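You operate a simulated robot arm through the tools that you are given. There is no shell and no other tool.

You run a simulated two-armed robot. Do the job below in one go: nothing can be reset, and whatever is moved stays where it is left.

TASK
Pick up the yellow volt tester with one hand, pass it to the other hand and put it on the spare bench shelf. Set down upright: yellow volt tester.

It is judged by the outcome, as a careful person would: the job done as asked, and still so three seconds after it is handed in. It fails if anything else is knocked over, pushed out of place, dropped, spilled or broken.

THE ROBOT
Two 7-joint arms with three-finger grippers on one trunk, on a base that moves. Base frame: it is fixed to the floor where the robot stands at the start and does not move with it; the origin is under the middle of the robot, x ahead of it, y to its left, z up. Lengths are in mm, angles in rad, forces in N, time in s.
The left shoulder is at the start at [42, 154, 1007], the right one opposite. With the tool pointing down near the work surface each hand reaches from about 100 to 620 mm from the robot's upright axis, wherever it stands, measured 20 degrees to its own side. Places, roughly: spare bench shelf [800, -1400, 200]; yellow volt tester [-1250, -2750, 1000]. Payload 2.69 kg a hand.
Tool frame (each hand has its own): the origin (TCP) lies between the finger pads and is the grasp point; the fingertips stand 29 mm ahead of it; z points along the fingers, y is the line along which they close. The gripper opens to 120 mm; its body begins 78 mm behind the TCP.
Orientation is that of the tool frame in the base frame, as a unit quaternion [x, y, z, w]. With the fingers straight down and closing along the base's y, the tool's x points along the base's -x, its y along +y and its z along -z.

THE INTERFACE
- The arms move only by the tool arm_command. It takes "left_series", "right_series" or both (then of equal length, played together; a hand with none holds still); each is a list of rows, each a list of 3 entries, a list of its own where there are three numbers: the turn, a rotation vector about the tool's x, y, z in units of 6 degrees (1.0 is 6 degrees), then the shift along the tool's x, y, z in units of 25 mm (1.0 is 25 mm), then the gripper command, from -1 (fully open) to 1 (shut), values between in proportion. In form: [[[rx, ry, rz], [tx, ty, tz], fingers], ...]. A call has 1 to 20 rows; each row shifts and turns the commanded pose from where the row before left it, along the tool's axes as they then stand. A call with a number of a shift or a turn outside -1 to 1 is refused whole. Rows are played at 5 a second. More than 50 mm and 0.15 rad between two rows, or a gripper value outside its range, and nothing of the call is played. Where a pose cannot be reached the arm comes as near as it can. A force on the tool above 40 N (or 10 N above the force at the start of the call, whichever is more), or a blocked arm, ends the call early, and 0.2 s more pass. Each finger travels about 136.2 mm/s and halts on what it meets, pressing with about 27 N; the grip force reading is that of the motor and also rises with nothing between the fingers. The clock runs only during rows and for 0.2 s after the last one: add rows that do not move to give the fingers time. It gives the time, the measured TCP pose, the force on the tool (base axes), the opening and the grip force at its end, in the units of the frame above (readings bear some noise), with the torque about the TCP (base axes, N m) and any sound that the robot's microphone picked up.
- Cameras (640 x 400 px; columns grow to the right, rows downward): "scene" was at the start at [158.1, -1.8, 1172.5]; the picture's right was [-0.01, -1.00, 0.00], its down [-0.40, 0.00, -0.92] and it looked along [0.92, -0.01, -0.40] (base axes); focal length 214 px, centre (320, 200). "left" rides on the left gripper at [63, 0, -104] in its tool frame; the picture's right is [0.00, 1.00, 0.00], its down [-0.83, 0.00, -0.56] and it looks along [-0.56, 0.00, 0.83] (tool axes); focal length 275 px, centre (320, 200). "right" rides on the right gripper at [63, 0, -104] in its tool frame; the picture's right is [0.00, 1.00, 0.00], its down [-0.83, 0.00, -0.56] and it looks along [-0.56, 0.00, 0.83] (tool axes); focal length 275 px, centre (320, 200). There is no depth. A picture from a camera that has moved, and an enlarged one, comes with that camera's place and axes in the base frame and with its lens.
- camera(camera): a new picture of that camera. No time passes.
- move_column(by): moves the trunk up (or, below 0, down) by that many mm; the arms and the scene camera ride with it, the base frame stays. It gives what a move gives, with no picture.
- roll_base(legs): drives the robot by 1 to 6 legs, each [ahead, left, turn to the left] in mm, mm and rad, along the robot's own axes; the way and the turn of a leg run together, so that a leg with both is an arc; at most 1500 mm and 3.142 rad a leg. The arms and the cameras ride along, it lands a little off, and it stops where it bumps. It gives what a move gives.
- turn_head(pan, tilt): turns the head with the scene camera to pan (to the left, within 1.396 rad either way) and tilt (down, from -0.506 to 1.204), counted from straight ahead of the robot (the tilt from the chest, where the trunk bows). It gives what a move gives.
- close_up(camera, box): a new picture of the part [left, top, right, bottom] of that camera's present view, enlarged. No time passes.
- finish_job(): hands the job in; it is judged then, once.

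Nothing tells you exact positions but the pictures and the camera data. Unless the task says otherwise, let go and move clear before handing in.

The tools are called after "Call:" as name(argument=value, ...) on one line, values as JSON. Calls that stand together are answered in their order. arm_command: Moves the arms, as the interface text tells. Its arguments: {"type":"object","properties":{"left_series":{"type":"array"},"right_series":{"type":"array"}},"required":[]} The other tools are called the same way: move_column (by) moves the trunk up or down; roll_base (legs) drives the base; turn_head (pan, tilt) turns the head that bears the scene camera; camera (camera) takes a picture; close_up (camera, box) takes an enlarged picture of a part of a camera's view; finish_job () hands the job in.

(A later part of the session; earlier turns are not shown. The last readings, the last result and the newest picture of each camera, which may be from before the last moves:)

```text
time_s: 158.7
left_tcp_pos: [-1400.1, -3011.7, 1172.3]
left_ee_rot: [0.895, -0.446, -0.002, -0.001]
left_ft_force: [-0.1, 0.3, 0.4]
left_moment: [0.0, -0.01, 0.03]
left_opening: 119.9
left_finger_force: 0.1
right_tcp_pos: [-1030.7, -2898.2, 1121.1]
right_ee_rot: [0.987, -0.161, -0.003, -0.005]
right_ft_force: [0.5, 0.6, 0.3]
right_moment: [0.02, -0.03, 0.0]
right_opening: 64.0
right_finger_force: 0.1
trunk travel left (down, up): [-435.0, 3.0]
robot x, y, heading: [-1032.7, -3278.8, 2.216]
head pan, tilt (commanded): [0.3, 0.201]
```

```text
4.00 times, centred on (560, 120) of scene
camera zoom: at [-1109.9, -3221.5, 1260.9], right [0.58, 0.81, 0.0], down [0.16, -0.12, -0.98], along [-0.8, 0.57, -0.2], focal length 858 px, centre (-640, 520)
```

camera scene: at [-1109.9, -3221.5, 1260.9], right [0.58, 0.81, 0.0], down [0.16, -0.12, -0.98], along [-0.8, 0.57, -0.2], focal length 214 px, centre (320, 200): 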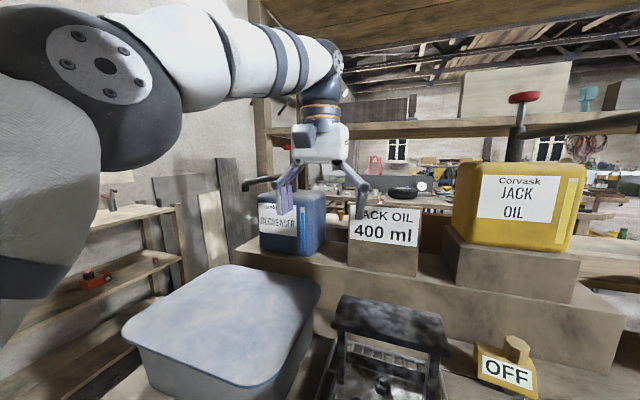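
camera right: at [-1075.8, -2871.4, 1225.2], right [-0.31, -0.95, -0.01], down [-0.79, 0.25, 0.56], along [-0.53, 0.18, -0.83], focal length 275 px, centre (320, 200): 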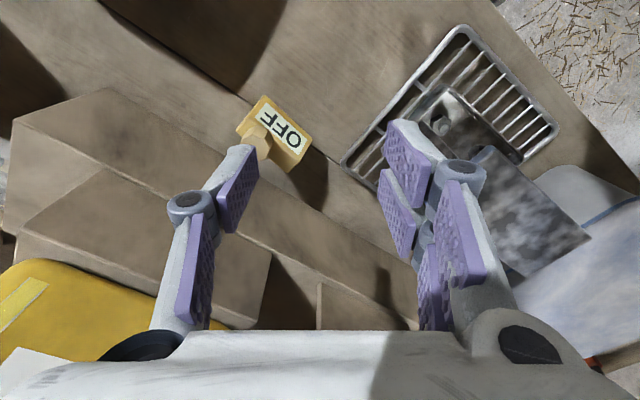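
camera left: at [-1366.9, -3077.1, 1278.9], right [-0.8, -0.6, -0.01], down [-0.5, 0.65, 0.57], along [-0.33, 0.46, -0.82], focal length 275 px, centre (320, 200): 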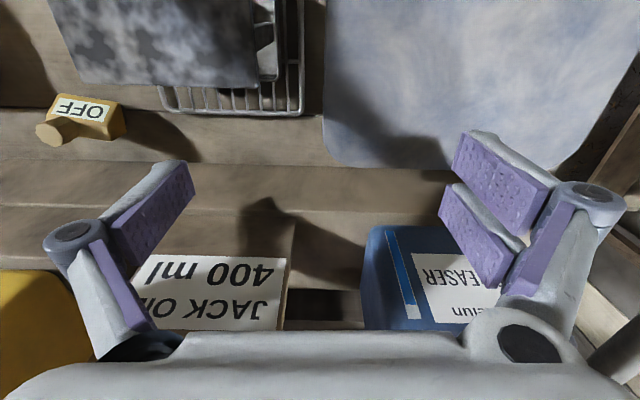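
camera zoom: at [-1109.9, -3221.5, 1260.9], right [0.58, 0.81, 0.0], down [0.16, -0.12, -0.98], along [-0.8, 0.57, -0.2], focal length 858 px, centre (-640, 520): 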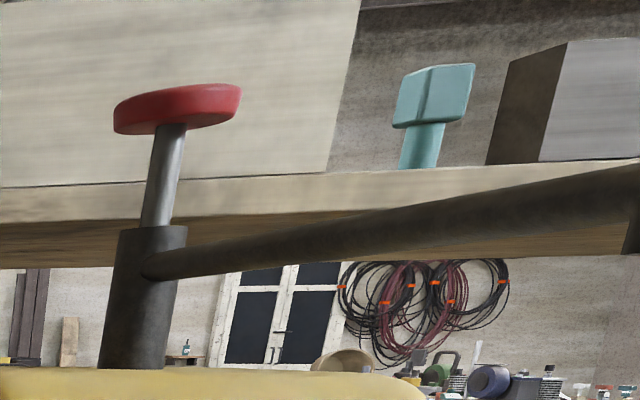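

The spout runs from the can's mast toward me, above the tester, ending around (-1100,-2832) at z≈1285; at grasp height my wrist tops out ~1210, so passing beneath is fine. I'll descend here first (right of the nozzle), then come in sideways low.

Call:
arm_command(right_series=[[[0, 0, 0], [0.4, 0, 0.5], -0.067], [[0, 0, 0], [0.4, 0, 0.9], -0.067], [[0, 0, 0], [0, 0, 0.9], -0.067], [[0, 0, 0], [0, 0, 0.9], -0.067], [[0, 0, 0], [0, 0, 0.9], -0.067], [[0, 0, 0], [0, 0, 0.9], -0.067], [[0, 0, 0], [0, 0, 0.9], -0.067], [[0, 0, 0], [0, 0, 0.6], -0.067], [[0, 0, 0], [0, 0, 0.3], -0.067], [[0, 0, 0], [0, 0, 0], -0.067]])

Call:
turn_head(pan=-0.35, tilt=0.5)

Call:
camera(camera="scene")

Call:
camera(camera="right")

```text
time_s: 160.9
left_tcp_pos: [-1400.9, -3011.6, 1171.4]
left_ee_rot: [0.895, -0.446, -0.002, -0.001]
left_ft_force: [0.0, -0.4, -0.3]
left_moment: [0.01, -0.05, 0.0]
left_opening: 120.1
left_finger_force: 0.0
right_tcp_pos: [-1012.5, -2901.3, 950.6]
right_ee_rot: [0.987, -0.161, -0.003, -0.005]
right_ft_force: [-0.6, -0.3, -0.8]
right_moment: [0.03, 0.02, 0.04]
right_opening: 63.8
right_finger_force: 0.1
trunk travel left (down, up): [-435.0, 3.0]
robot x, y, heading: [-1034.0, -3278.7, 2.215]
head pan, tilt (commanded): [0.3, 0.201]
```

```text
time_s: 161.9
left_tcp_pos: [-1400.9, -3011.1, 1173.8]
left_ee_rot: [0.895, -0.446, -0.001, -0.001]
left_ft_force: [0.6, -0.1, -0.2]
left_moment: [0.03, 0.01, -0.04]
left_opening: 120.2
left_finger_force: 0.1
right_tcp_pos: [-1012.6, -2901.9, 950.0]
right_ee_rot: [0.987, -0.161, -0.003, -0.005]
right_ft_force: [-0.3, -0.7, 0.3]
right_moment: [0.02, 0.0, 0.02]
right_opening: 63.8
right_finger_force: 0.0
trunk travel left (down, up): [-435.0, 3.0]
robot x, y, heading: [-1035.0, -3278.1, 2.213]
head pan, tilt (commanded): [-0.351, 0.499]
```

```text
taken
camera scene: at [-1060.8, -3188.9, 1233.2], right [0.96, 0.29, 0.0], down [0.14, -0.46, -0.88], along [-0.26, 0.84, -0.48], focal length 214 px, centre (320, 200)
```

scene: 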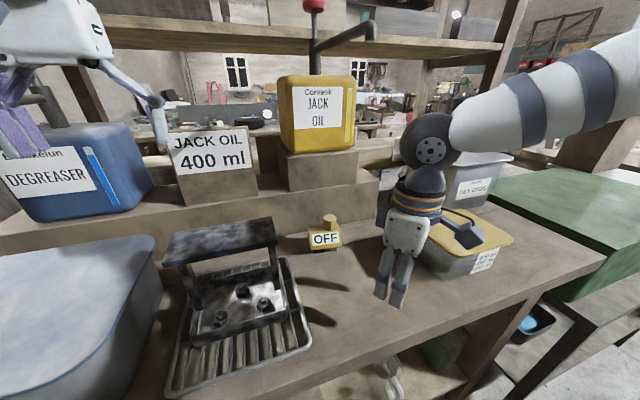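

```text
taken
camera right: at [-952.9, -2922.1, 1055.4], right [-0.31, -0.95, -0.01], down [-0.79, 0.25, 0.56], along [-0.53, 0.18, -0.83], focal length 275 px, centre (320, 200)
```

right: 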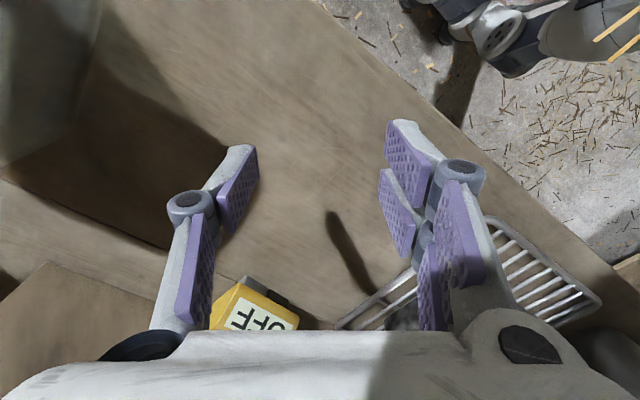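

Call:
arm_command(right_series=[[[0, 0, 0], [-0.833, -0.846, 0], -0.067], [[0, 0, 0], [-0.833, -0.846, 0], -0.067], [[0, 0, 0], [-0.833, -0.846, 0], -0.067], [[0, 0, 0], [-0.833, -0.846, 0], -0.067], [[0, 0, 0], [0, 0, 0], -0.067]])

Call:
camera(camera="right")

Call:
camera(camera="scene")

```text
time_s: 163.1
left_tcp_pos: [-1399.0, -3011.4, 1171.6]
left_ee_rot: [0.895, -0.446, -0.002, -0.002]
left_ft_force: [0.5, 0.5, 0.3]
left_moment: [-0.02, -0.01, -0.02]
left_opening: 120.1
left_finger_force: 0.0
right_tcp_pos: [-1063.3, -2795.9, 953.2]
right_ee_rot: [0.987, -0.161, -0.003, -0.004]
right_ft_force: [0.1, -0.9, 0.5]
right_moment: [-0.01, -0.01, 0.01]
right_opening: 64.1
right_finger_force: 0.1
trunk travel left (down, up): [-435.0, 3.0]
robot x, y, heading: [-1031.1, -3279.0, 2.218]
head pan, tilt (commanded): [-0.351, 0.499]
```

```text
taken
camera right: at [-1004.9, -2815.8, 1058.6], right [-0.31, -0.95, -0.01], down [-0.79, 0.25, 0.56], along [-0.53, 0.18, -0.83], focal length 275 px, centre (320, 200)
```

right: 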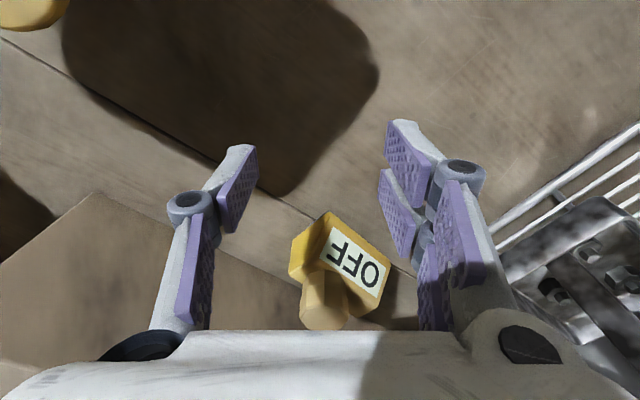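

```text
taken
camera scene: at [-1060.5, -3189.2, 1233.3], right [0.96, 0.29, 0.0], down [0.14, -0.46, -0.88], along [-0.26, 0.84, -0.48], focal length 214 px, centre (320, 200)
```

scene: 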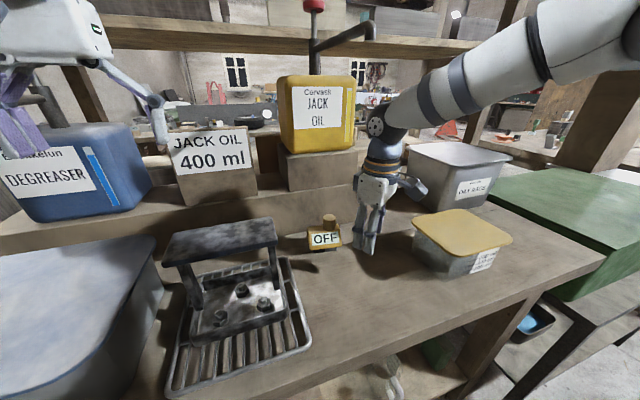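

Aligned: the knob is centred between the fingers, ~111 mm ahead along the tool's -x. Sliding in.

Call:
arm_command(right_series=[[[0, 0, 0], [-0.9, 0, 0.05], -0.067], [[0, 0, 0], [-0.9, 0, 0.05], -0.067], [[0, 0, 0], [-0.9, 0, 0.05], -0.067], [[0, 0, 0], [-0.9, 0, 0.05], -0.067], [[0, 0, 0], [-0.84, 0, 0.05], -0.067], [[0, 0, 0], [0, 0, 0], -0.067]])

Call:
camera(camera="right")

Call:
close_up(camera="scene", box=[260, 150, 420, 250])

Call:
camera(camera="left")

```text
time_s: 164.5
left_tcp_pos: [-1399.5, -3011.9, 1172.9]
left_ee_rot: [0.895, -0.446, -0.001, -0.002]
left_ft_force: [0.3, 0.9, 0.0]
left_moment: [-0.01, 0.04, -0.04]
left_opening: 119.9
left_finger_force: 0.0
right_tcp_pos: [-1170.1, -2760.4, 947.1]
right_ee_rot: [0.987, -0.16, -0.002, -0.005]
right_ft_force: [0.9, -0.5, 0.1]
right_moment: [-0.01, 0.0, -0.02]
right_opening: 64.0
right_finger_force: 0.1
trunk travel left (down, up): [-435.0, 3.0]
robot x, y, heading: [-1035.1, -3280.5, 2.219]
head pan, tilt (commanded): [-0.351, 0.499]
```

```text
taken
camera right: at [-1110.9, -2780.5, 1051.7], right [-0.31, -0.95, -0.01], down [-0.79, 0.25, 0.56], along [-0.53, 0.18, -0.83], focal length 275 px, centre (320, 200)
```

right: 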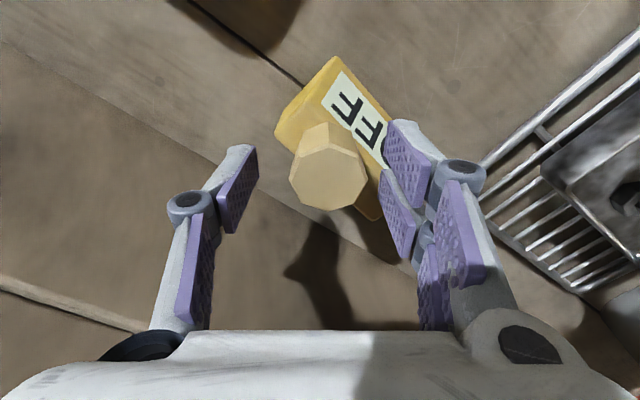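

```text
4.00 times, centred on (340, 200) of scene
camera zoom: at [-1060.5, -3188.9, 1233.2], right [0.96, 0.29, 0.0], down [0.14, -0.46, -0.88], along [-0.26, 0.84, -0.48], focal length 858 px, centre (240, 200)
```

zoom: 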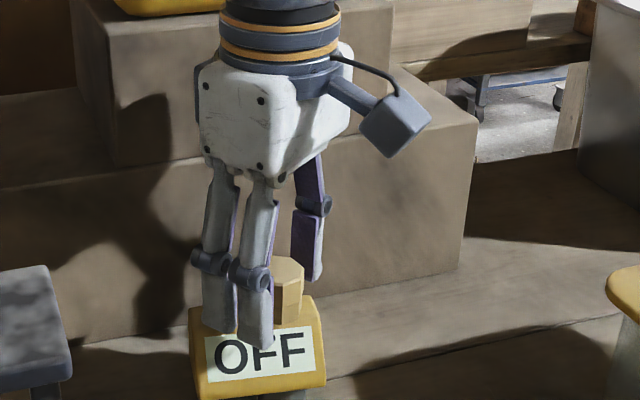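

```text
taken
camera left: at [-1363.0, -3061.5, 1276.1], right [-0.8, -0.6, 0.0], down [-0.5, 0.66, 0.56], along [-0.33, 0.45, -0.83], focal length 275 px, centre (320, 200)
```

left: 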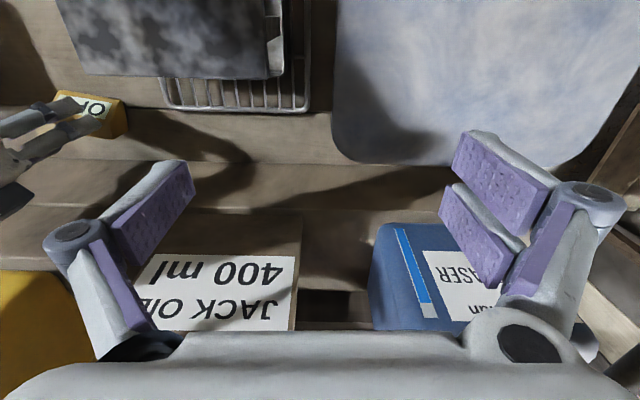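

The fingers straddle the knob without touching. Closing now.

Call:
arm_command(right_series=[[[0, 0, 0], [0, 0, 0], 0.2], [[0, 0, 0], [0, 0, 0], 0.4], [[0, 0, 0], [0, 0, 0], 1], [[0, 0, 0], [0, 0, 0], 1], [[0, 0, 0], [0, 0, 0], 1], [[0, 0, 0], [0, 0, 0], 1]])

Call:
camera(camera="right")

Call:
close_up(camera="scene", box=[260, 150, 420, 250])

```text
time_s: 165.9
left_tcp_pos: [-1399.6, -3012.1, 1173.1]
left_ee_rot: [0.895, -0.445, -0.002, -0.001]
left_ft_force: [0.2, -1.0, -0.3]
left_moment: [0.04, 0.0, 0.04]
left_opening: 119.7
left_finger_force: 0.1
right_tcp_pos: [-1170.0, -2760.4, 948.7]
right_ee_rot: [0.987, -0.16, -0.004, -0.006]
right_ft_force: [2.8, 7.1, 19.8]
right_moment: [-0.1, 0.08, 0.0]
right_opening: 31.6
right_finger_force: 26.7
trunk travel left (down, up): [-435.0, 3.0]
robot x, y, heading: [-1035.8, -3279.7, 2.214]
head pan, tilt (commanded): [-0.351, 0.499]
```

```text
taken
camera right: at [-1110.0, -2780.6, 1053.1], right [-0.31, -0.95, -0.01], down [-0.79, 0.25, 0.56], along [-0.53, 0.19, -0.83], focal length 275 px, centre (320, 200)
```

right: 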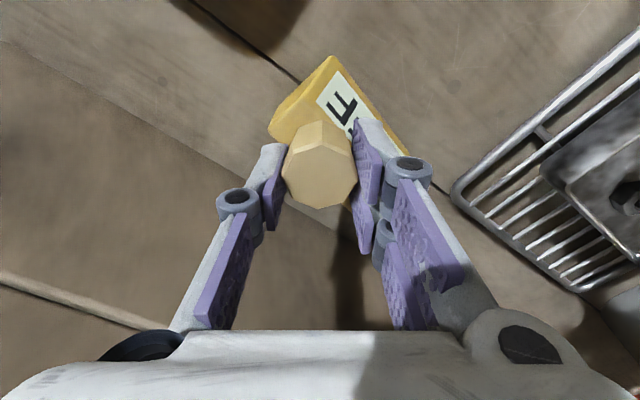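

```text
4.00 times, centred on (340, 200) of scene
camera zoom: at [-1059.9, -3189.5, 1233.4], right [0.96, 0.29, 0.0], down [0.14, -0.46, -0.88], along [-0.26, 0.84, -0.48], focal length 858 px, centre (240, 200)
```

zoom: 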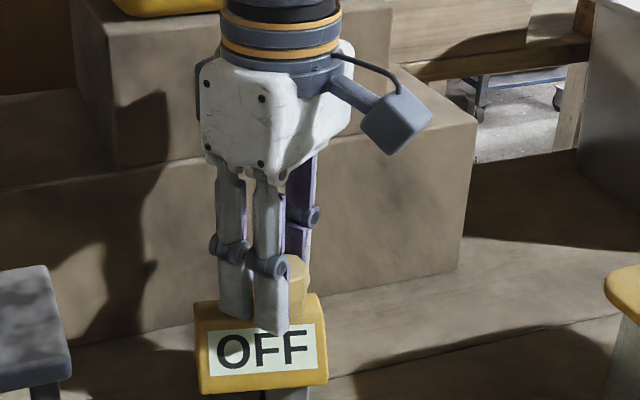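

Gripped (opening 31.6 mm, ~27 N). Lifting a little and checking.

Call:
arm_command(right_series=[[[0, 0, 0], [0, 0, -0.3], 1], [[0, 0, 0], [0, 0, -0.4], 1], [[0, 0, 0], [0, 0, -0.4], 1], [[0, 0, 0], [0, 0, 0], 1]])

Call:
camera(camera="right")

Call:
close_up(camera="scene", box=[260, 150, 420, 250])

```text
time_s: 166.9
left_tcp_pos: [-1399.9, -3010.3, 1172.1]
left_ee_rot: [0.895, -0.445, -0.001, -0.001]
left_ft_force: [-0.9, 0.4, 0.3]
left_moment: [-0.02, 0.01, -0.01]
left_opening: 119.9
left_finger_force: 0.1
right_tcp_pos: [-1169.5, -2760.4, 973.4]
right_ee_rot: [0.987, -0.161, -0.002, -0.004]
right_ft_force: [-0.4, -0.3, -1.3]
right_moment: [0.02, -0.01, 0.01]
right_opening: 32.2
right_finger_force: 27.0
trunk travel left (down, up): [-435.0, 3.0]
robot x, y, heading: [-1032.9, -3280.6, 2.216]
head pan, tilt (commanded): [-0.351, 0.499]
```

```text
taken
camera right: at [-1110.3, -2781.0, 1078.2], right [-0.31, -0.95, -0.01], down [-0.79, 0.25, 0.56], along [-0.53, 0.18, -0.83], focal length 275 px, centre (320, 200)
```

right: 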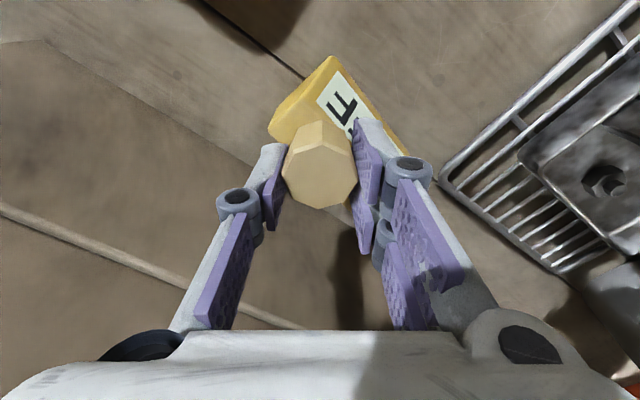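

```text
4.00 times, centred on (340, 200) of scene
camera zoom: at [-1060.8, -3188.7, 1233.1], right [0.96, 0.29, 0.0], down [0.14, -0.46, -0.88], along [-0.25, 0.84, -0.48], focal length 858 px, centre (240, 200)
```

zoom: 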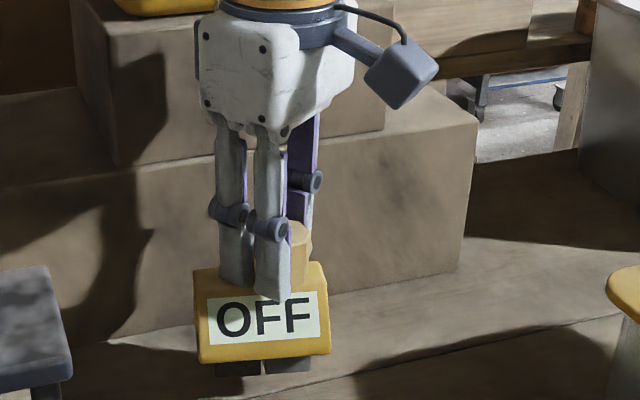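

The tester is held and lifted cleanly (≈1.3 N). Retreating low along the same path under the spout.

Call:
arm_command(right_series=[[[0, 0, 0], [0.88, 0, 0], 1], [[0, 0, 0], [0.88, 0, 0], 1], [[0, 0, 0], [0.88, 0, 0], 1], [[0, 0, 0], [0.88, 0, 0], 1], [[0, 0, 0], [0.88, 0, 0], 1], [[0, 0, 0], [0.7, 0.7, 0], 1], [[0, 0, 0], [0.7, 0.7, 0], 1], [[0, 0, 0], [0.7, 0.7, 0], 1], [[0, 0, 0], [0.7, 0.7, 0], 1], [[0, 0, 0], [0.7, 0.7, 0], 1], [[0, 0, 0], [0, 0, 0], 1]])

Call:
camera(camera="scene")

Call:
camera(camera="right")

```text
time_s: 169.3
left_tcp_pos: [-1400.7, -3010.3, 1171.8]
left_ee_rot: [0.895, -0.446, -0.001, -0.001]
left_ft_force: [-0.1, 0.1, 0.0]
left_moment: [-0.01, -0.01, -0.01]
left_opening: 120.1
left_finger_force: 0.1
right_tcp_pos: [-1011.0, -2906.1, 973.6]
right_ee_rot: [0.987, -0.161, -0.003, -0.006]
right_ft_force: [0.2, -0.3, -1.4]
right_moment: [0.05, -0.04, 0.02]
right_opening: 31.7
right_finger_force: 26.8
trunk travel left (down, up): [-435.0, 3.0]
robot x, y, heading: [-1033.7, -3276.0, 2.218]
head pan, tilt (commanded): [-0.351, 0.499]
```

```text
taken
camera scene: at [-1061.2, -3188.8, 1233.1], right [0.96, 0.29, 0.0], down [0.14, -0.46, -0.88], along [-0.25, 0.84, -0.48], focal length 214 px, centre (320, 200)
```

scene: 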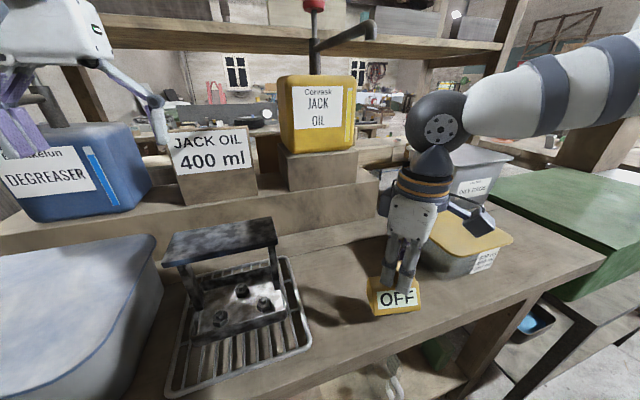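

```text
taken
camera right: at [-951.1, -2926.9, 1078.3], right [-0.31, -0.95, -0.01], down [-0.79, 0.25, 0.56], along [-0.53, 0.18, -0.83], focal length 275 px, centre (320, 200)
```

right: 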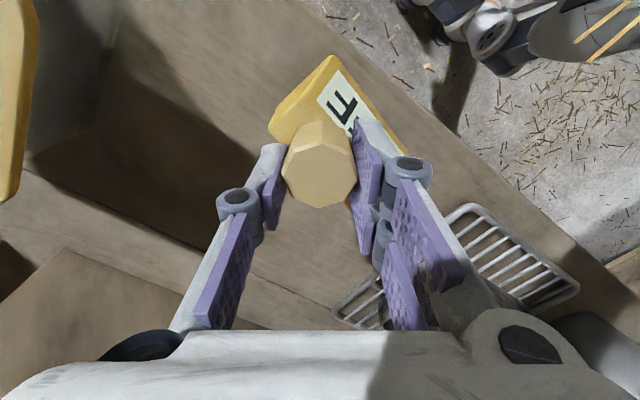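

Now I back the base away from the table into the open corridor for the hand-over.

Call:
roll_base(legs=[[-500, 0, 0]])

Call:
turn_head(pan=0.0, tilt=0.4)

Call:
camera(camera="scene")

```text
time_s: 172.2
left_tcp_pos: [-1100.3, -3411.6, 1172.8]
left_ee_rot: [0.897, -0.441, -0.002, -0.002]
left_ft_force: [-0.2, -0.5, -0.1]
left_moment: [0.03, 0.01, 0.06]
left_opening: 119.9
left_finger_force: 0.1
right_tcp_pos: [-711.9, -3303.8, 973.6]
right_ee_rot: [0.988, -0.156, -0.003, -0.005]
right_ft_force: [0.9, 1.0, -1.3]
right_moment: [0.04, -0.03, -0.03]
right_opening: 31.5
right_finger_force: 26.5
trunk travel left (down, up): [-435.0, 3.0]
robot x, y, heading: [-731.2, -3673.7, 2.221]
head pan, tilt (commanded): [-0.351, 0.499]
```

```text
time_s: 173.1
left_tcp_pos: [-1099.7, -3411.6, 1171.8]
left_ee_rot: [0.897, -0.442, -0.001, -0.002]
left_ft_force: [-0.2, 0.3, -0.3]
left_moment: [-0.01, 0.02, 0.0]
left_opening: 119.9
left_finger_force: 0.1
right_tcp_pos: [-711.8, -3304.3, 973.7]
right_ee_rot: [0.988, -0.157, -0.004, -0.006]
right_ft_force: [0.3, 0.2, -1.9]
right_moment: [0.05, -0.03, 0.02]
right_opening: 31.7
right_finger_force: 27.3
trunk travel left (down, up): [-435.0, 3.0]
robot x, y, heading: [-731.4, -3675.3, 2.231]
head pan, tilt (commanded): [0.0, 0.4]
```

```text
taken
camera scene: at [-788.9, -3599.5, 1242.3], right [0.79, 0.61, 0.0], down [0.24, -0.31, -0.92], along [-0.56, 0.73, -0.39], focal length 214 px, centre (320, 200)
```

scene: 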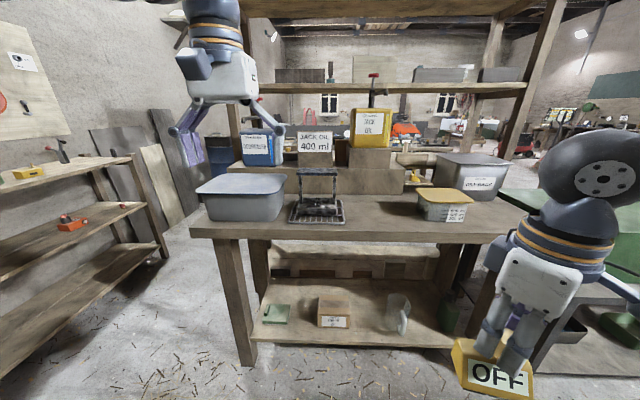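

The path is clear here. For the hand-over I'll bring the right hand (holding the knob from above) to the centre front, and tilt the left hand to come in from the left-front at 30° below horizontal to clasp the body ends.

Call:
arm_command(right_series=[[[0, 0, 0], [-0.867, 0.098, -0.088], 1], [[0, 0, 0], [-0.867, 0.098, -0.088], 1], [[0, 0, 0], [-0.867, 0.098, -0.088], 1], [[0, 0, 0], [-0.867, 0.098, -0.088], 1], [[0, 0, 0], [-0.867, 0.098, -0.088], 1], [[0, 0, 0], [-0.867, 0.098, -0.088], 1], [[0, 0, 0], [-0.867, 0.098, -0.088], 1], [[0, 0, 0], [-0.867, 0.098, -0.088], 1], [[0, 0, 0], [-0.867, 0.098, -0.088], 1], [[0, 0, 0], [-0.867, 0.098, -0.088], 1], [[0, 0, 0], [-0.867, 0.098, -0.088], 1], [[0, 0, 0], [-0.867, 0.098, -0.088], 1], [[0, 0, 0.95], [0, 0, 0], 1], [[0, 0, 0.95], [0, 0, 0], 1], [[0, 0, 0.95], [0, 0, 0], 1], [[0, 0, 0.95], [0, 0, 0], 1], [[0, 0, 0.95], [0, 0, 0], 1], [[0, 0, 0], [0, 0, 0], 1]], left_series=[[[0, 0, 0.953], [0, 0, 0], -1], [[0, 0, 0.953], [0, 0, 0], -1], [[0, 0, 0.953], [0, 0, 0], -1], [[0, 0, 0.953], [0, 0, 0], -1], [[0, 0, 0.953], [0, 0, 0], -1], [[0, 0, 0.953], [0, 0, 0], -1], [[0, 0, 0.953], [0, 0, 0], -1], [[0, -1, 0], [0, 0, 0], -1], [[0, -1, 0], [0, 0, 0], -1], [[0, -1, 0], [0, 0, 0], -1], [[0, -1, 0], [0, 0, 0], -1], [[0, -1, 0], [0, 0, 0], -1], [[0, -1, 0], [0, 0, 0], -1], [[0, -1, 0], [0, 0, 0], -1], [[0, -1, 0], [0, 0, 0], -1], [[0, -1, 0], [0, 0, 0], -1], [[0, -1, 0], [0, 0, 0], -1], [[0, 0, 0], [0, 0, 0], -1]])

Call:
turn_head(pan=-0.05, tilt=0.6)

Call:
camera(camera="scene")

Call:
camera(camera="left")

Call:
camera(camera="right")

```text
time_s: 176.9
left_tcp_pos: [-1101.1, -3411.8, 1173.2]
left_ee_rot: [-0.598, 0.624, 0.348, 0.362]
left_ft_force: [0.1, -0.4, 0.6]
left_moment: [-0.02, 0.02, 0.0]
left_opening: 120.2
left_finger_force: 0.1
right_tcp_pos: [-969.7, -3252.7, 1000.9]
right_ee_rot: [0.918, -0.396, -0.004, -0.004]
right_ft_force: [-1.0, -1.0, -1.6]
right_moment: [0.0, -0.01, 0.01]
right_opening: 31.4
right_finger_force: 26.8
trunk travel left (down, up): [-435.0, 3.0]
robot x, y, heading: [-732.8, -3675.7, 2.227]
head pan, tilt (commanded): [0.0, 0.4]
```

```text
time_s: 177.6
left_tcp_pos: [-1100.9, -3411.8, 1173.8]
left_ee_rot: [-0.598, 0.624, 0.348, 0.362]
left_ft_force: [-0.1, 0.0, 0.0]
left_moment: [0.01, 0.02, -0.06]
left_opening: 120.1
left_finger_force: 0.1
right_tcp_pos: [-969.0, -3252.3, 1001.1]
right_ee_rot: [0.919, -0.395, -0.004, -0.004]
right_ft_force: [0.2, 0.7, -1.6]
right_moment: [0.02, -0.01, 0.02]
right_opening: 31.5
right_finger_force: 27.0
trunk travel left (down, up): [-435.0, 3.0]
robot x, y, heading: [-730.7, -3675.6, 2.224]
head pan, tilt (commanded): [-0.051, 0.6]
```

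```text
taken
camera scene: at [-782.8, -3600.3, 1224.1], right [0.82, 0.57, 0.0], down [0.32, -0.46, -0.83], along [-0.47, 0.68, -0.56], focal length 214 px, centre (320, 200)
```

scene: 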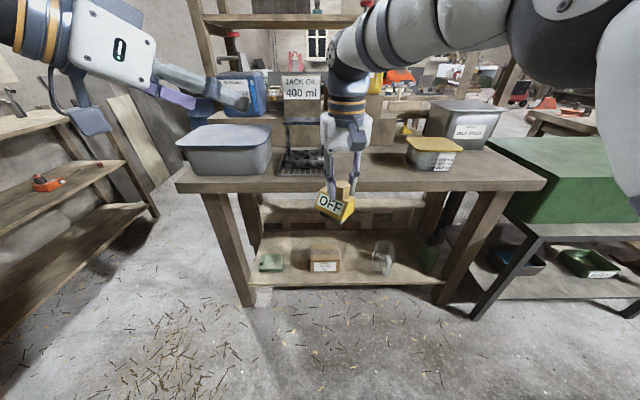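

```text
taken
camera left: at [-1107.2, -3532.3, 1169.3], right [-1.0, 0.04, 0.01], down [0.0, -0.07, 1.0], along [0.04, 1.0, 0.07], focal length 275 px, centre (320, 200)
```

left: 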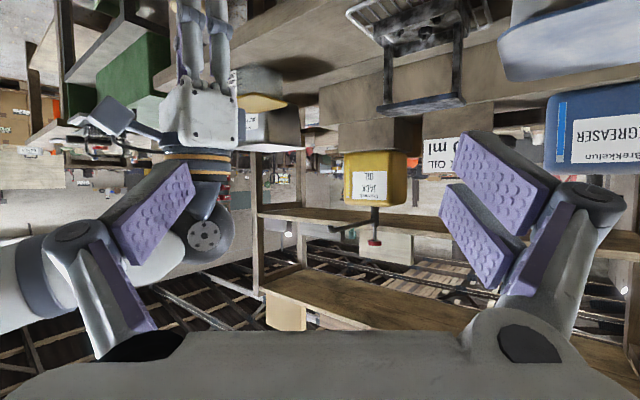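

```text
taken
camera right: at [-925.8, -3297.9, 1105.8], right [-0.72, -0.69, 0.0], down [-0.57, 0.59, 0.56], along [-0.39, 0.41, -0.83], focal length 275 px, centre (320, 200)
```

right: 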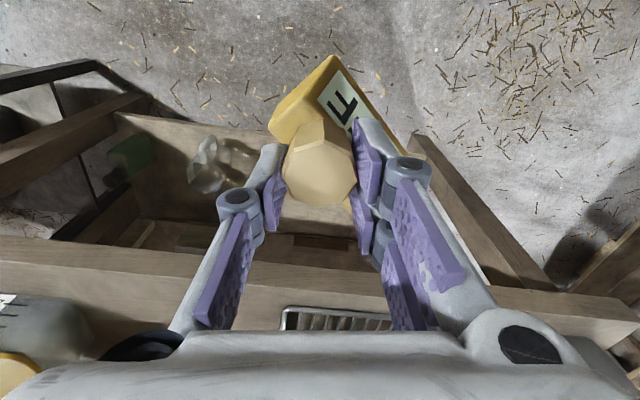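

The tester hangs level from the right hand, and its orientation in the hand checks out. Moving the left hand to a pre-grasp point 120 mm short along its approach axis.

Call:
arm_command(left_series=[[[0, 0, 0], [0.943, -0.896, 0.5], -1], [[0, 0, 0], [0.943, -0.896, 0.6], -1], [[0, 0, 0], [0.943, -0.896, 0.8], -1], [[0, 0, 0], [0.943, -0.896, 0.9], -1], [[0, 0, 0], [0.943, -0.896, 0.95], -1], [[0, 0, 0], [0, 0, 0.6], -1], [[0, 0, 0], [0, 0, 0], -1]])

Call:
camera(camera="scene")

Call:
camera(camera="left")

Call:
camera(camera="right")

```text
time_s: 179.2
left_tcp_pos: [-986.9, -3380.8, 1017.0]
left_ee_rot: [-0.598, 0.624, 0.348, 0.362]
left_ft_force: [-0.1, 0.2, 0.4]
left_moment: [0.02, -0.03, -0.02]
left_opening: 119.9
left_finger_force: 0.0
right_tcp_pos: [-969.2, -3252.5, 1002.4]
right_ee_rot: [0.919, -0.394, -0.003, -0.004]
right_ft_force: [-0.4, -0.1, -2.2]
right_moment: [0.04, 0.0, 0.02]
right_opening: 31.9
right_finger_force: 27.4
trunk travel left (down, up): [-435.0, 3.0]
robot x, y, heading: [-732.6, -3673.4, 2.223]
head pan, tilt (commanded): [-0.051, 0.6]
```

```text
taken
camera scene: at [-782.6, -3600.4, 1224.1], right [0.82, 0.57, 0.0], down [0.32, -0.47, -0.83], along [-0.47, 0.68, -0.56], focal length 214 px, centre (320, 200)
```

scene: 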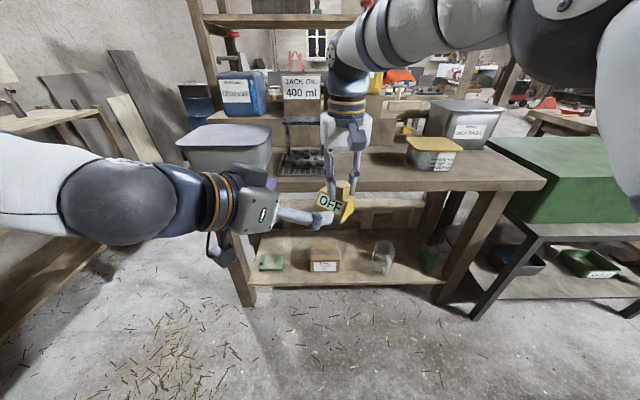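

```text
taken
camera left: at [-993.2, -3500.7, 1013.3], right [-1.0, 0.04, 0.01], down [0.0, -0.07, 1.0], along [0.04, 1.0, 0.07], focal length 275 px, centre (320, 200)
```

left: 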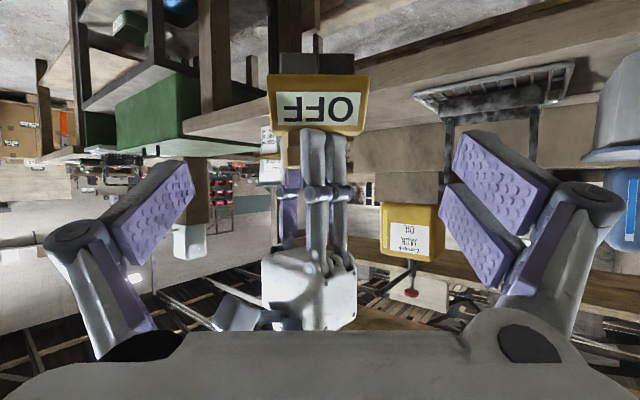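

```text
taken
camera right: at [-925.7, -3298.0, 1106.0], right [-0.72, -0.69, 0.0], down [-0.57, 0.59, 0.56], along [-0.39, 0.41, -0.83], focal length 275 px, centre (320, 200)
```

right: 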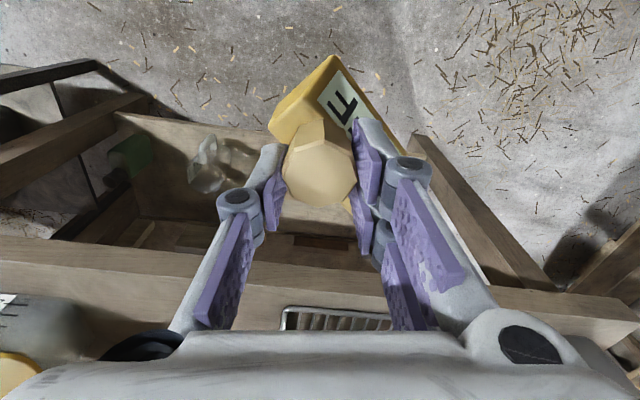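

The left camera sees the tester squarely between its fingers (about 7 mm higher than planned, so I'll adjust). Advancing in two steps.

Call:
arm_command(left_series=[[[0, 0, 0], [-0.28, -0.06, 0.4], -1], [[0, 0, 0], [0, 0, 0.8], -1], [[0, 0, 0], [0, 0, 0.8], -1], [[0, 0, 0], [0, 0, 0.8], -1], [[0, 0, 0], [0, 0, 0], -1]])

Call:
camera(camera="left")

Call:
camera(camera="right")

Call:
close_up(camera="scene", box=[240, 100, 440, 225])

```text
time_s: 180.4
left_tcp_pos: [-982.5, -3315.1, 987.2]
left_ee_rot: [-0.599, 0.624, 0.348, 0.361]
left_ft_force: [-1.0, -0.3, -0.2]
left_moment: [-0.02, 0.04, 0.02]
left_opening: 120.2
left_finger_force: 0.0
right_tcp_pos: [-970.2, -3251.7, 1001.7]
right_ee_rot: [0.919, -0.394, -0.004, -0.004]
right_ft_force: [-0.3, 0.4, -2.0]
right_moment: [0.02, -0.01, 0.02]
right_opening: 31.6
right_finger_force: 26.7
trunk travel left (down, up): [-435.0, 3.0]
robot x, y, heading: [-730.9, -3675.3, 2.222]
head pan, tilt (commanded): [-0.051, 0.6]
```

```text
taken
camera left: at [-988.8, -3436.7, 984.0], right [-1.0, 0.04, 0.01], down [0.0, -0.07, 1.0], along [0.04, 1.0, 0.07], focal length 275 px, centre (320, 200)
```

left: 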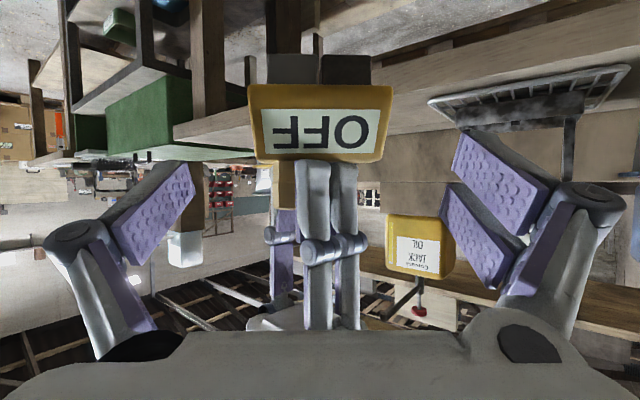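

```text
taken
camera right: at [-925.8, -3298.1, 1106.1], right [-0.72, -0.69, -0.01], down [-0.57, 0.59, 0.56], along [-0.39, 0.41, -0.83], focal length 275 px, centre (320, 200)
```

right: 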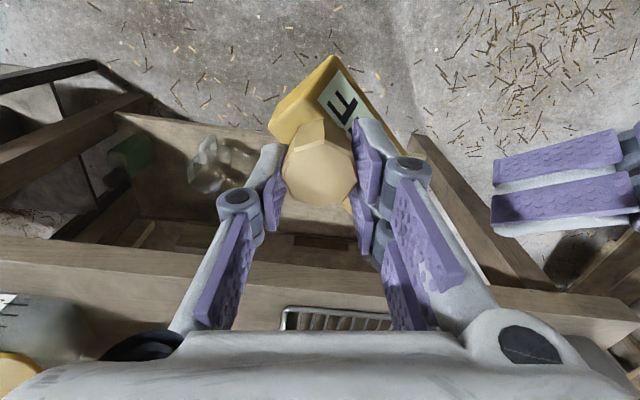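

```text
3.20 times, centred on (340, 162) of scene
camera zoom: at [-782.7, -3600.5, 1224.1], right [0.82, 0.57, 0.0], down [0.32, -0.47, -0.83], along [-0.47, 0.68, -0.56], focal length 686 px, centre (256, 320)
```

zoom: 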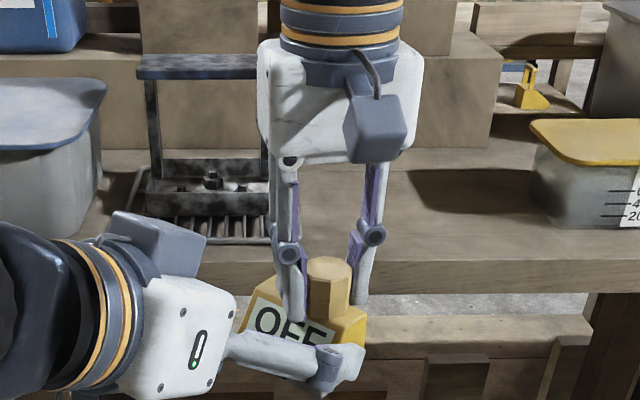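

Alignment now matches; no interference visible between the hands. Advancing the last ~49 mm.

Call:
arm_command(left_series=[[[0, 0, 0], [0, 0, 0.65], -1], [[0, 0, 0], [0, 0, 0.65], -1], [[0, 0, 0], [0, 0, 0.65], -1], [[0, 0, 0], [0, 0, 0], -1]])

Call:
camera(camera="left")

Call:
camera(camera="right")

Call:
close_up(camera="scene", box=[240, 100, 440, 225])

```text
time_s: 181.4
left_tcp_pos: [-980.1, -3274.0, 962.3]
left_ee_rot: [-0.599, 0.625, 0.347, 0.361]
left_ft_force: [0.2, -0.4, -0.7]
left_moment: [0.03, 0.0, 0.01]
left_opening: 119.9
left_finger_force: 0.1
right_tcp_pos: [-968.5, -3251.6, 1000.8]
right_ee_rot: [0.919, -0.394, -0.004, -0.005]
right_ft_force: [-0.1, -0.6, -1.3]
right_moment: [-0.02, -0.02, 0.02]
right_opening: 31.6
right_finger_force: 26.4
trunk travel left (down, up): [-435.0, 3.0]
robot x, y, heading: [-730.8, -3674.5, 2.221]
head pan, tilt (commanded): [-0.051, 0.6]
```

```text
taken
camera left: at [-987.4, -3394.6, 959.0], right [-1.0, 0.04, 0.01], down [0.0, -0.07, 1.0], along [0.04, 1.0, 0.07], focal length 275 px, centre (320, 200)
```

left: 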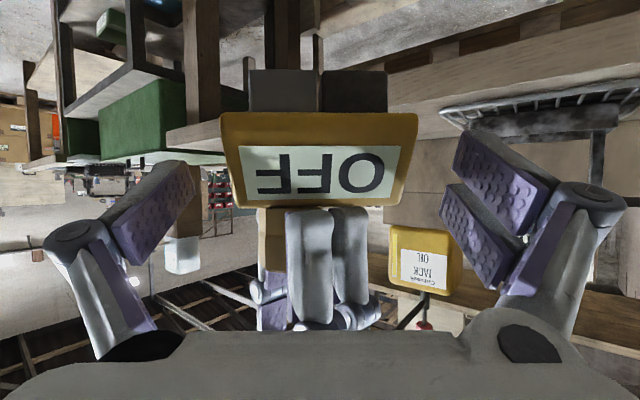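

```text
taken
camera right: at [-925.8, -3298.1, 1106.0], right [-0.72, -0.69, 0.0], down [-0.57, 0.59, 0.56], along [-0.39, 0.41, -0.83], focal length 275 px, centre (320, 200)
```

right: 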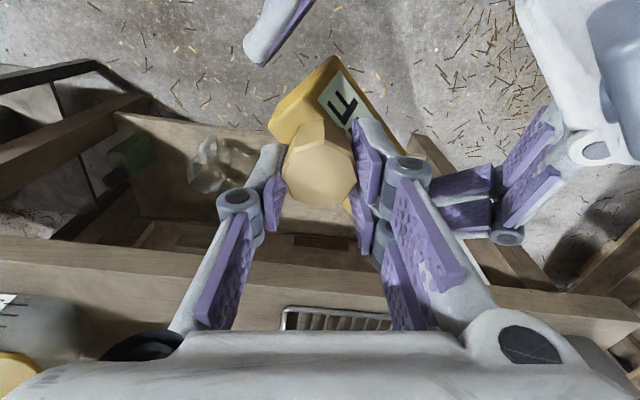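

```text
3.20 times, centred on (340, 162) of scene
camera zoom: at [-782.7, -3600.5, 1224.1], right [0.82, 0.57, 0.0], down [0.32, -0.47, -0.83], along [-0.47, 0.68, -0.56], focal length 686 px, centre (256, 320)
```

zoom: 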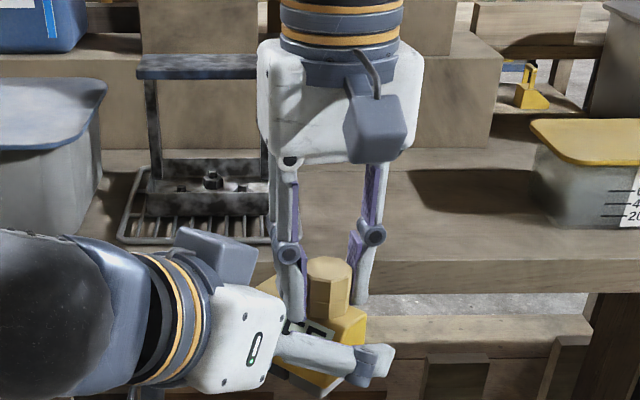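

The body lies between the left fingers. Closing the left hand while the right still holds.

Call:
arm_command(left_series=[[[0, 0, 0], [0, 0, 0], -0.6], [[0, 0, 0], [0, 0, 0], -0.45], [[0, 0, 0], [0, 0, 0], -0.2], [[0, 0, 0], [0, 0, 0], 0.5], [[0, 0, 0], [0, 0, 0], 1], [[0, 0, 0], [0, 0, 0], 1], [[0, 0, 0], [0, 0, 0], 1]])

Call:
camera(camera="left")

Call:
camera(camera="right")

Call:
close_up(camera="scene", box=[240, 100, 440, 225])

```text
time_s: 183.0
left_tcp_pos: [-980.8, -3273.8, 962.0]
left_ee_rot: [-0.598, 0.625, 0.347, 0.362]
left_ft_force: [5.0, -6.6, 2.7]
left_moment: [0.15, 0.15, -0.51]
left_opening: 80.8
left_finger_force: 26.6
right_tcp_pos: [-969.7, -3250.8, 1001.4]
right_ee_rot: [0.918, -0.395, -0.004, -0.004]
right_ft_force: [-5.3, 5.6, -4.1]
right_moment: [0.2, 0.01, 0.3]
right_opening: 31.6
right_finger_force: 26.7
trunk travel left (down, up): [-435.0, 3.0]
robot x, y, heading: [-731.7, -3676.6, 2.222]
head pan, tilt (commanded): [-0.051, 0.6]
```

```text
taken
camera left: at [-987.1, -3394.6, 959.0], right [-1.0, 0.05, 0.01], down [0.0, -0.07, 1.0], along [0.05, 1.0, 0.07], focal length 275 px, centre (320, 200)
```

left: 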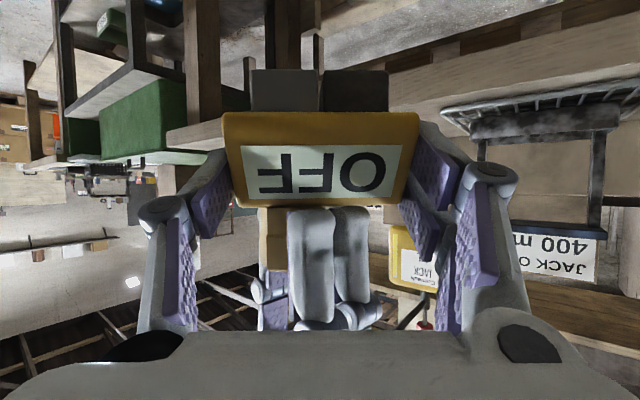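

```text
taken
camera right: at [-925.9, -3297.7, 1105.8], right [-0.72, -0.69, -0.01], down [-0.57, 0.59, 0.56], along [-0.39, 0.41, -0.83], focal length 275 px, centre (320, 200)
```

right: 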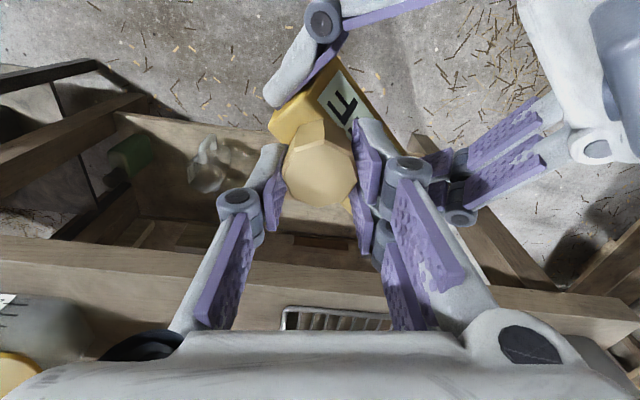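

```text
3.20 times, centred on (340, 162) of scene
camera zoom: at [-782.8, -3600.3, 1224.1], right [0.82, 0.57, 0.0], down [0.32, -0.47, -0.83], along [-0.47, 0.68, -0.56], focal length 686 px, centre (256, 320)
```

zoom: 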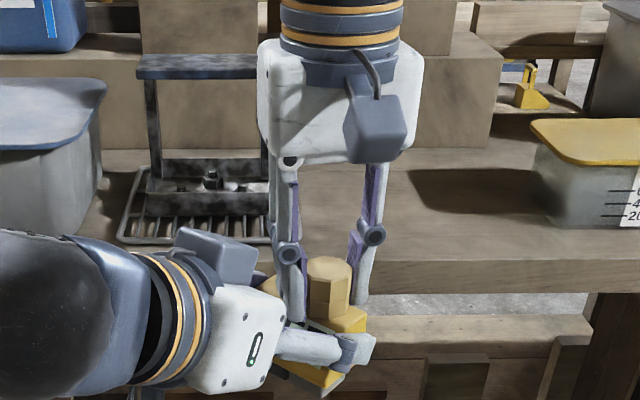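

Both hands hold it now (left opening 80.8 mm at 27 N). Opening the right just enough to free the knob.

Call:
arm_command(right_series=[[[0, 0, 0], [0, 0, 0], 0.4], [[0, 0, 0], [0, 0, 0], 0.25], [[0, 0, 0], [0, 0, 0], 0.25], [[0, 0, 0], [0, 0, 0], 0.25]], left_series=[[[0, 0, 0], [0, 0, 0], 1], [[0, 0, 0], [0, 0, 0], 1], [[0, 0, 0], [0, 0, 0], 1], [[0, 0, 0], [0, 0, 0], 1]])

Call:
camera(camera="right")

Call:
camera(camera="left")

```text
time_s: 184.0
left_tcp_pos: [-980.8, -3272.9, 962.6]
left_ee_rot: [-0.598, 0.625, 0.347, 0.362]
left_ft_force: [-0.4, -0.8, 0.4]
left_moment: [-0.03, 0.0, -0.01]
left_opening: 80.2
left_finger_force: 26.6
right_tcp_pos: [-969.5, -3251.4, 1001.8]
right_ee_rot: [0.919, -0.395, -0.004, -0.004]
right_ft_force: [1.0, 0.2, -1.1]
right_moment: [0.0, 0.01, -0.03]
right_opening: 44.7
right_finger_force: 0.0
trunk travel left (down, up): [-435.0, 3.0]
robot x, y, heading: [-731.5, -3680.4, 2.226]
head pan, tilt (commanded): [-0.051, 0.6]
```

```text
taken
camera right: at [-925.8, -3297.9, 1105.8], right [-0.72, -0.69, 0.0], down [-0.57, 0.59, 0.56], along [-0.39, 0.41, -0.83], focal length 275 px, centre (320, 200)
```

right: 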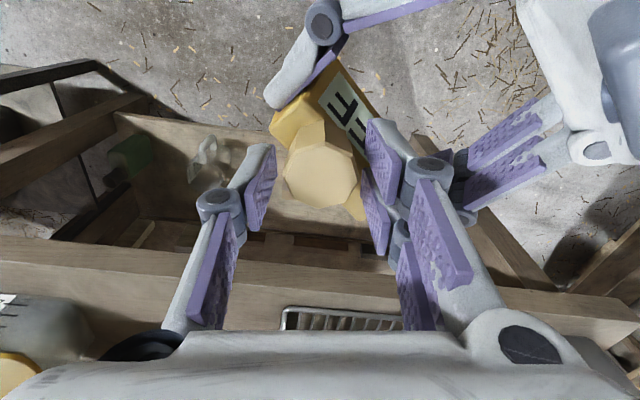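

```text
taken
camera left: at [-987.4, -3394.6, 958.9], right [-1.0, 0.04, 0.01], down [0.0, -0.07, 1.0], along [0.04, 1.0, 0.07], focal length 275 px, centre (320, 200)
```

left: 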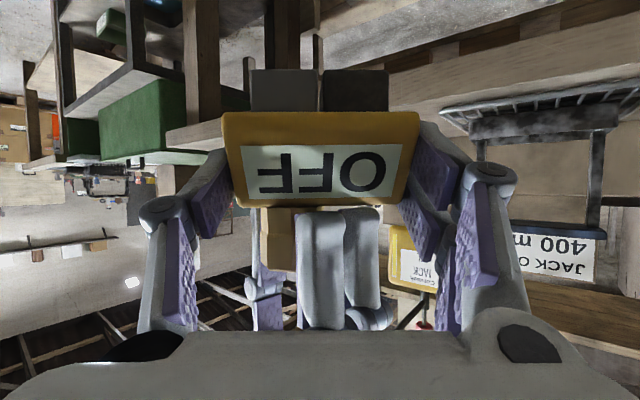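

The left hand holds the tester; the right is free with gaps on both sides of the knob. Raising the right hand straight up and away.

Call:
arm_command(right_series=[[[0, 0, 0], [0, 0, -0.4], 0.25], [[0, 0, 0], [0, 0, -0.6], 0.25], [[0, 0, 0], [0, 0, -0.8], 0.25], [[0, 0, 0], [0, 0, -0.8], 0.25], [[0, 0, 0], [0, 0, -0.8], 0.25], [[0, 0, 0], [0, 0, 0], 0.25]], left_series=[[[0, 0, 0], [0, 0, 0], 1], [[0, 0, 0], [0, 0, 0], 1], [[0, 0, 0], [0, 0, 0], 1], [[0, 0, 0], [0, 0, 0], 1], [[0, 0, 0], [0, 0, 0], 1], [[0, 0, 0], [0, 0, 0], 1]])

Call:
camera(camera="right")

Call:
close_up(camera="scene", box=[240, 100, 440, 225])

```text
time_s: 185.4
left_tcp_pos: [-980.4, -3273.2, 961.9]
left_ee_rot: [-0.599, 0.625, 0.347, 0.362]
left_ft_force: [-0.7, 0.2, -0.2]
left_moment: [-0.03, 0.02, 0.0]
left_opening: 80.3
left_finger_force: 26.8
right_tcp_pos: [-970.5, -3253.5, 1085.2]
right_ee_rot: [0.918, -0.395, -0.003, -0.004]
right_ft_force: [0.4, -0.4, 0.3]
right_moment: [0.02, 0.0, 0.01]
right_opening: 45.2
right_finger_force: 0.1
trunk travel left (down, up): [-435.0, 3.0]
robot x, y, heading: [-729.6, -3677.7, 2.228]
head pan, tilt (commanded): [-0.051, 0.6]
```

```text
taken
camera right: at [-926.2, -3299.5, 1190.8], right [-0.72, -0.69, 0.0], down [-0.57, 0.59, 0.56], along [-0.39, 0.41, -0.83], focal length 275 px, centre (320, 200)
```

right: 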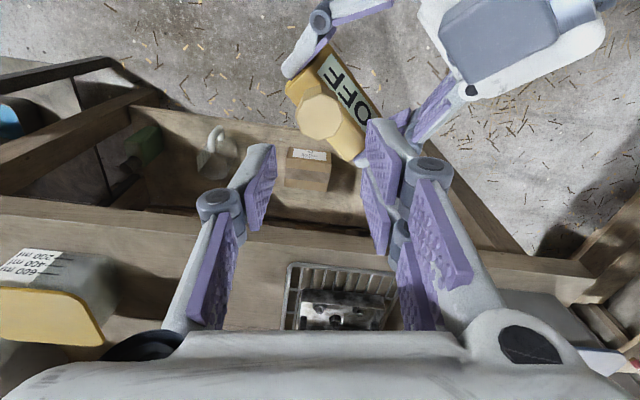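

```text
3.20 times, centred on (340, 162) of scene
camera zoom: at [-782.8, -3600.2, 1224.1], right [0.82, 0.57, 0.0], down [0.32, -0.47, -0.83], along [-0.47, 0.68, -0.56], focal length 686 px, centre (256, 320)
```

zoom: 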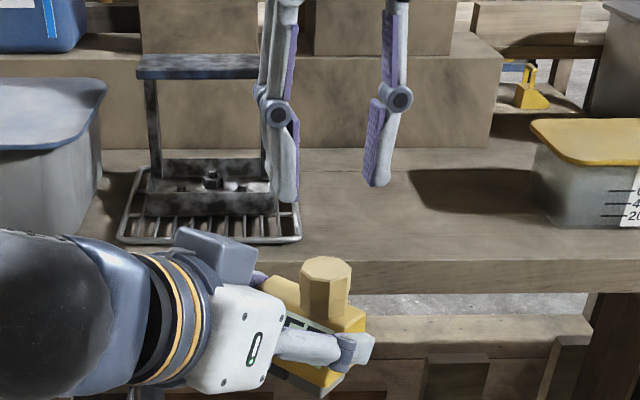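

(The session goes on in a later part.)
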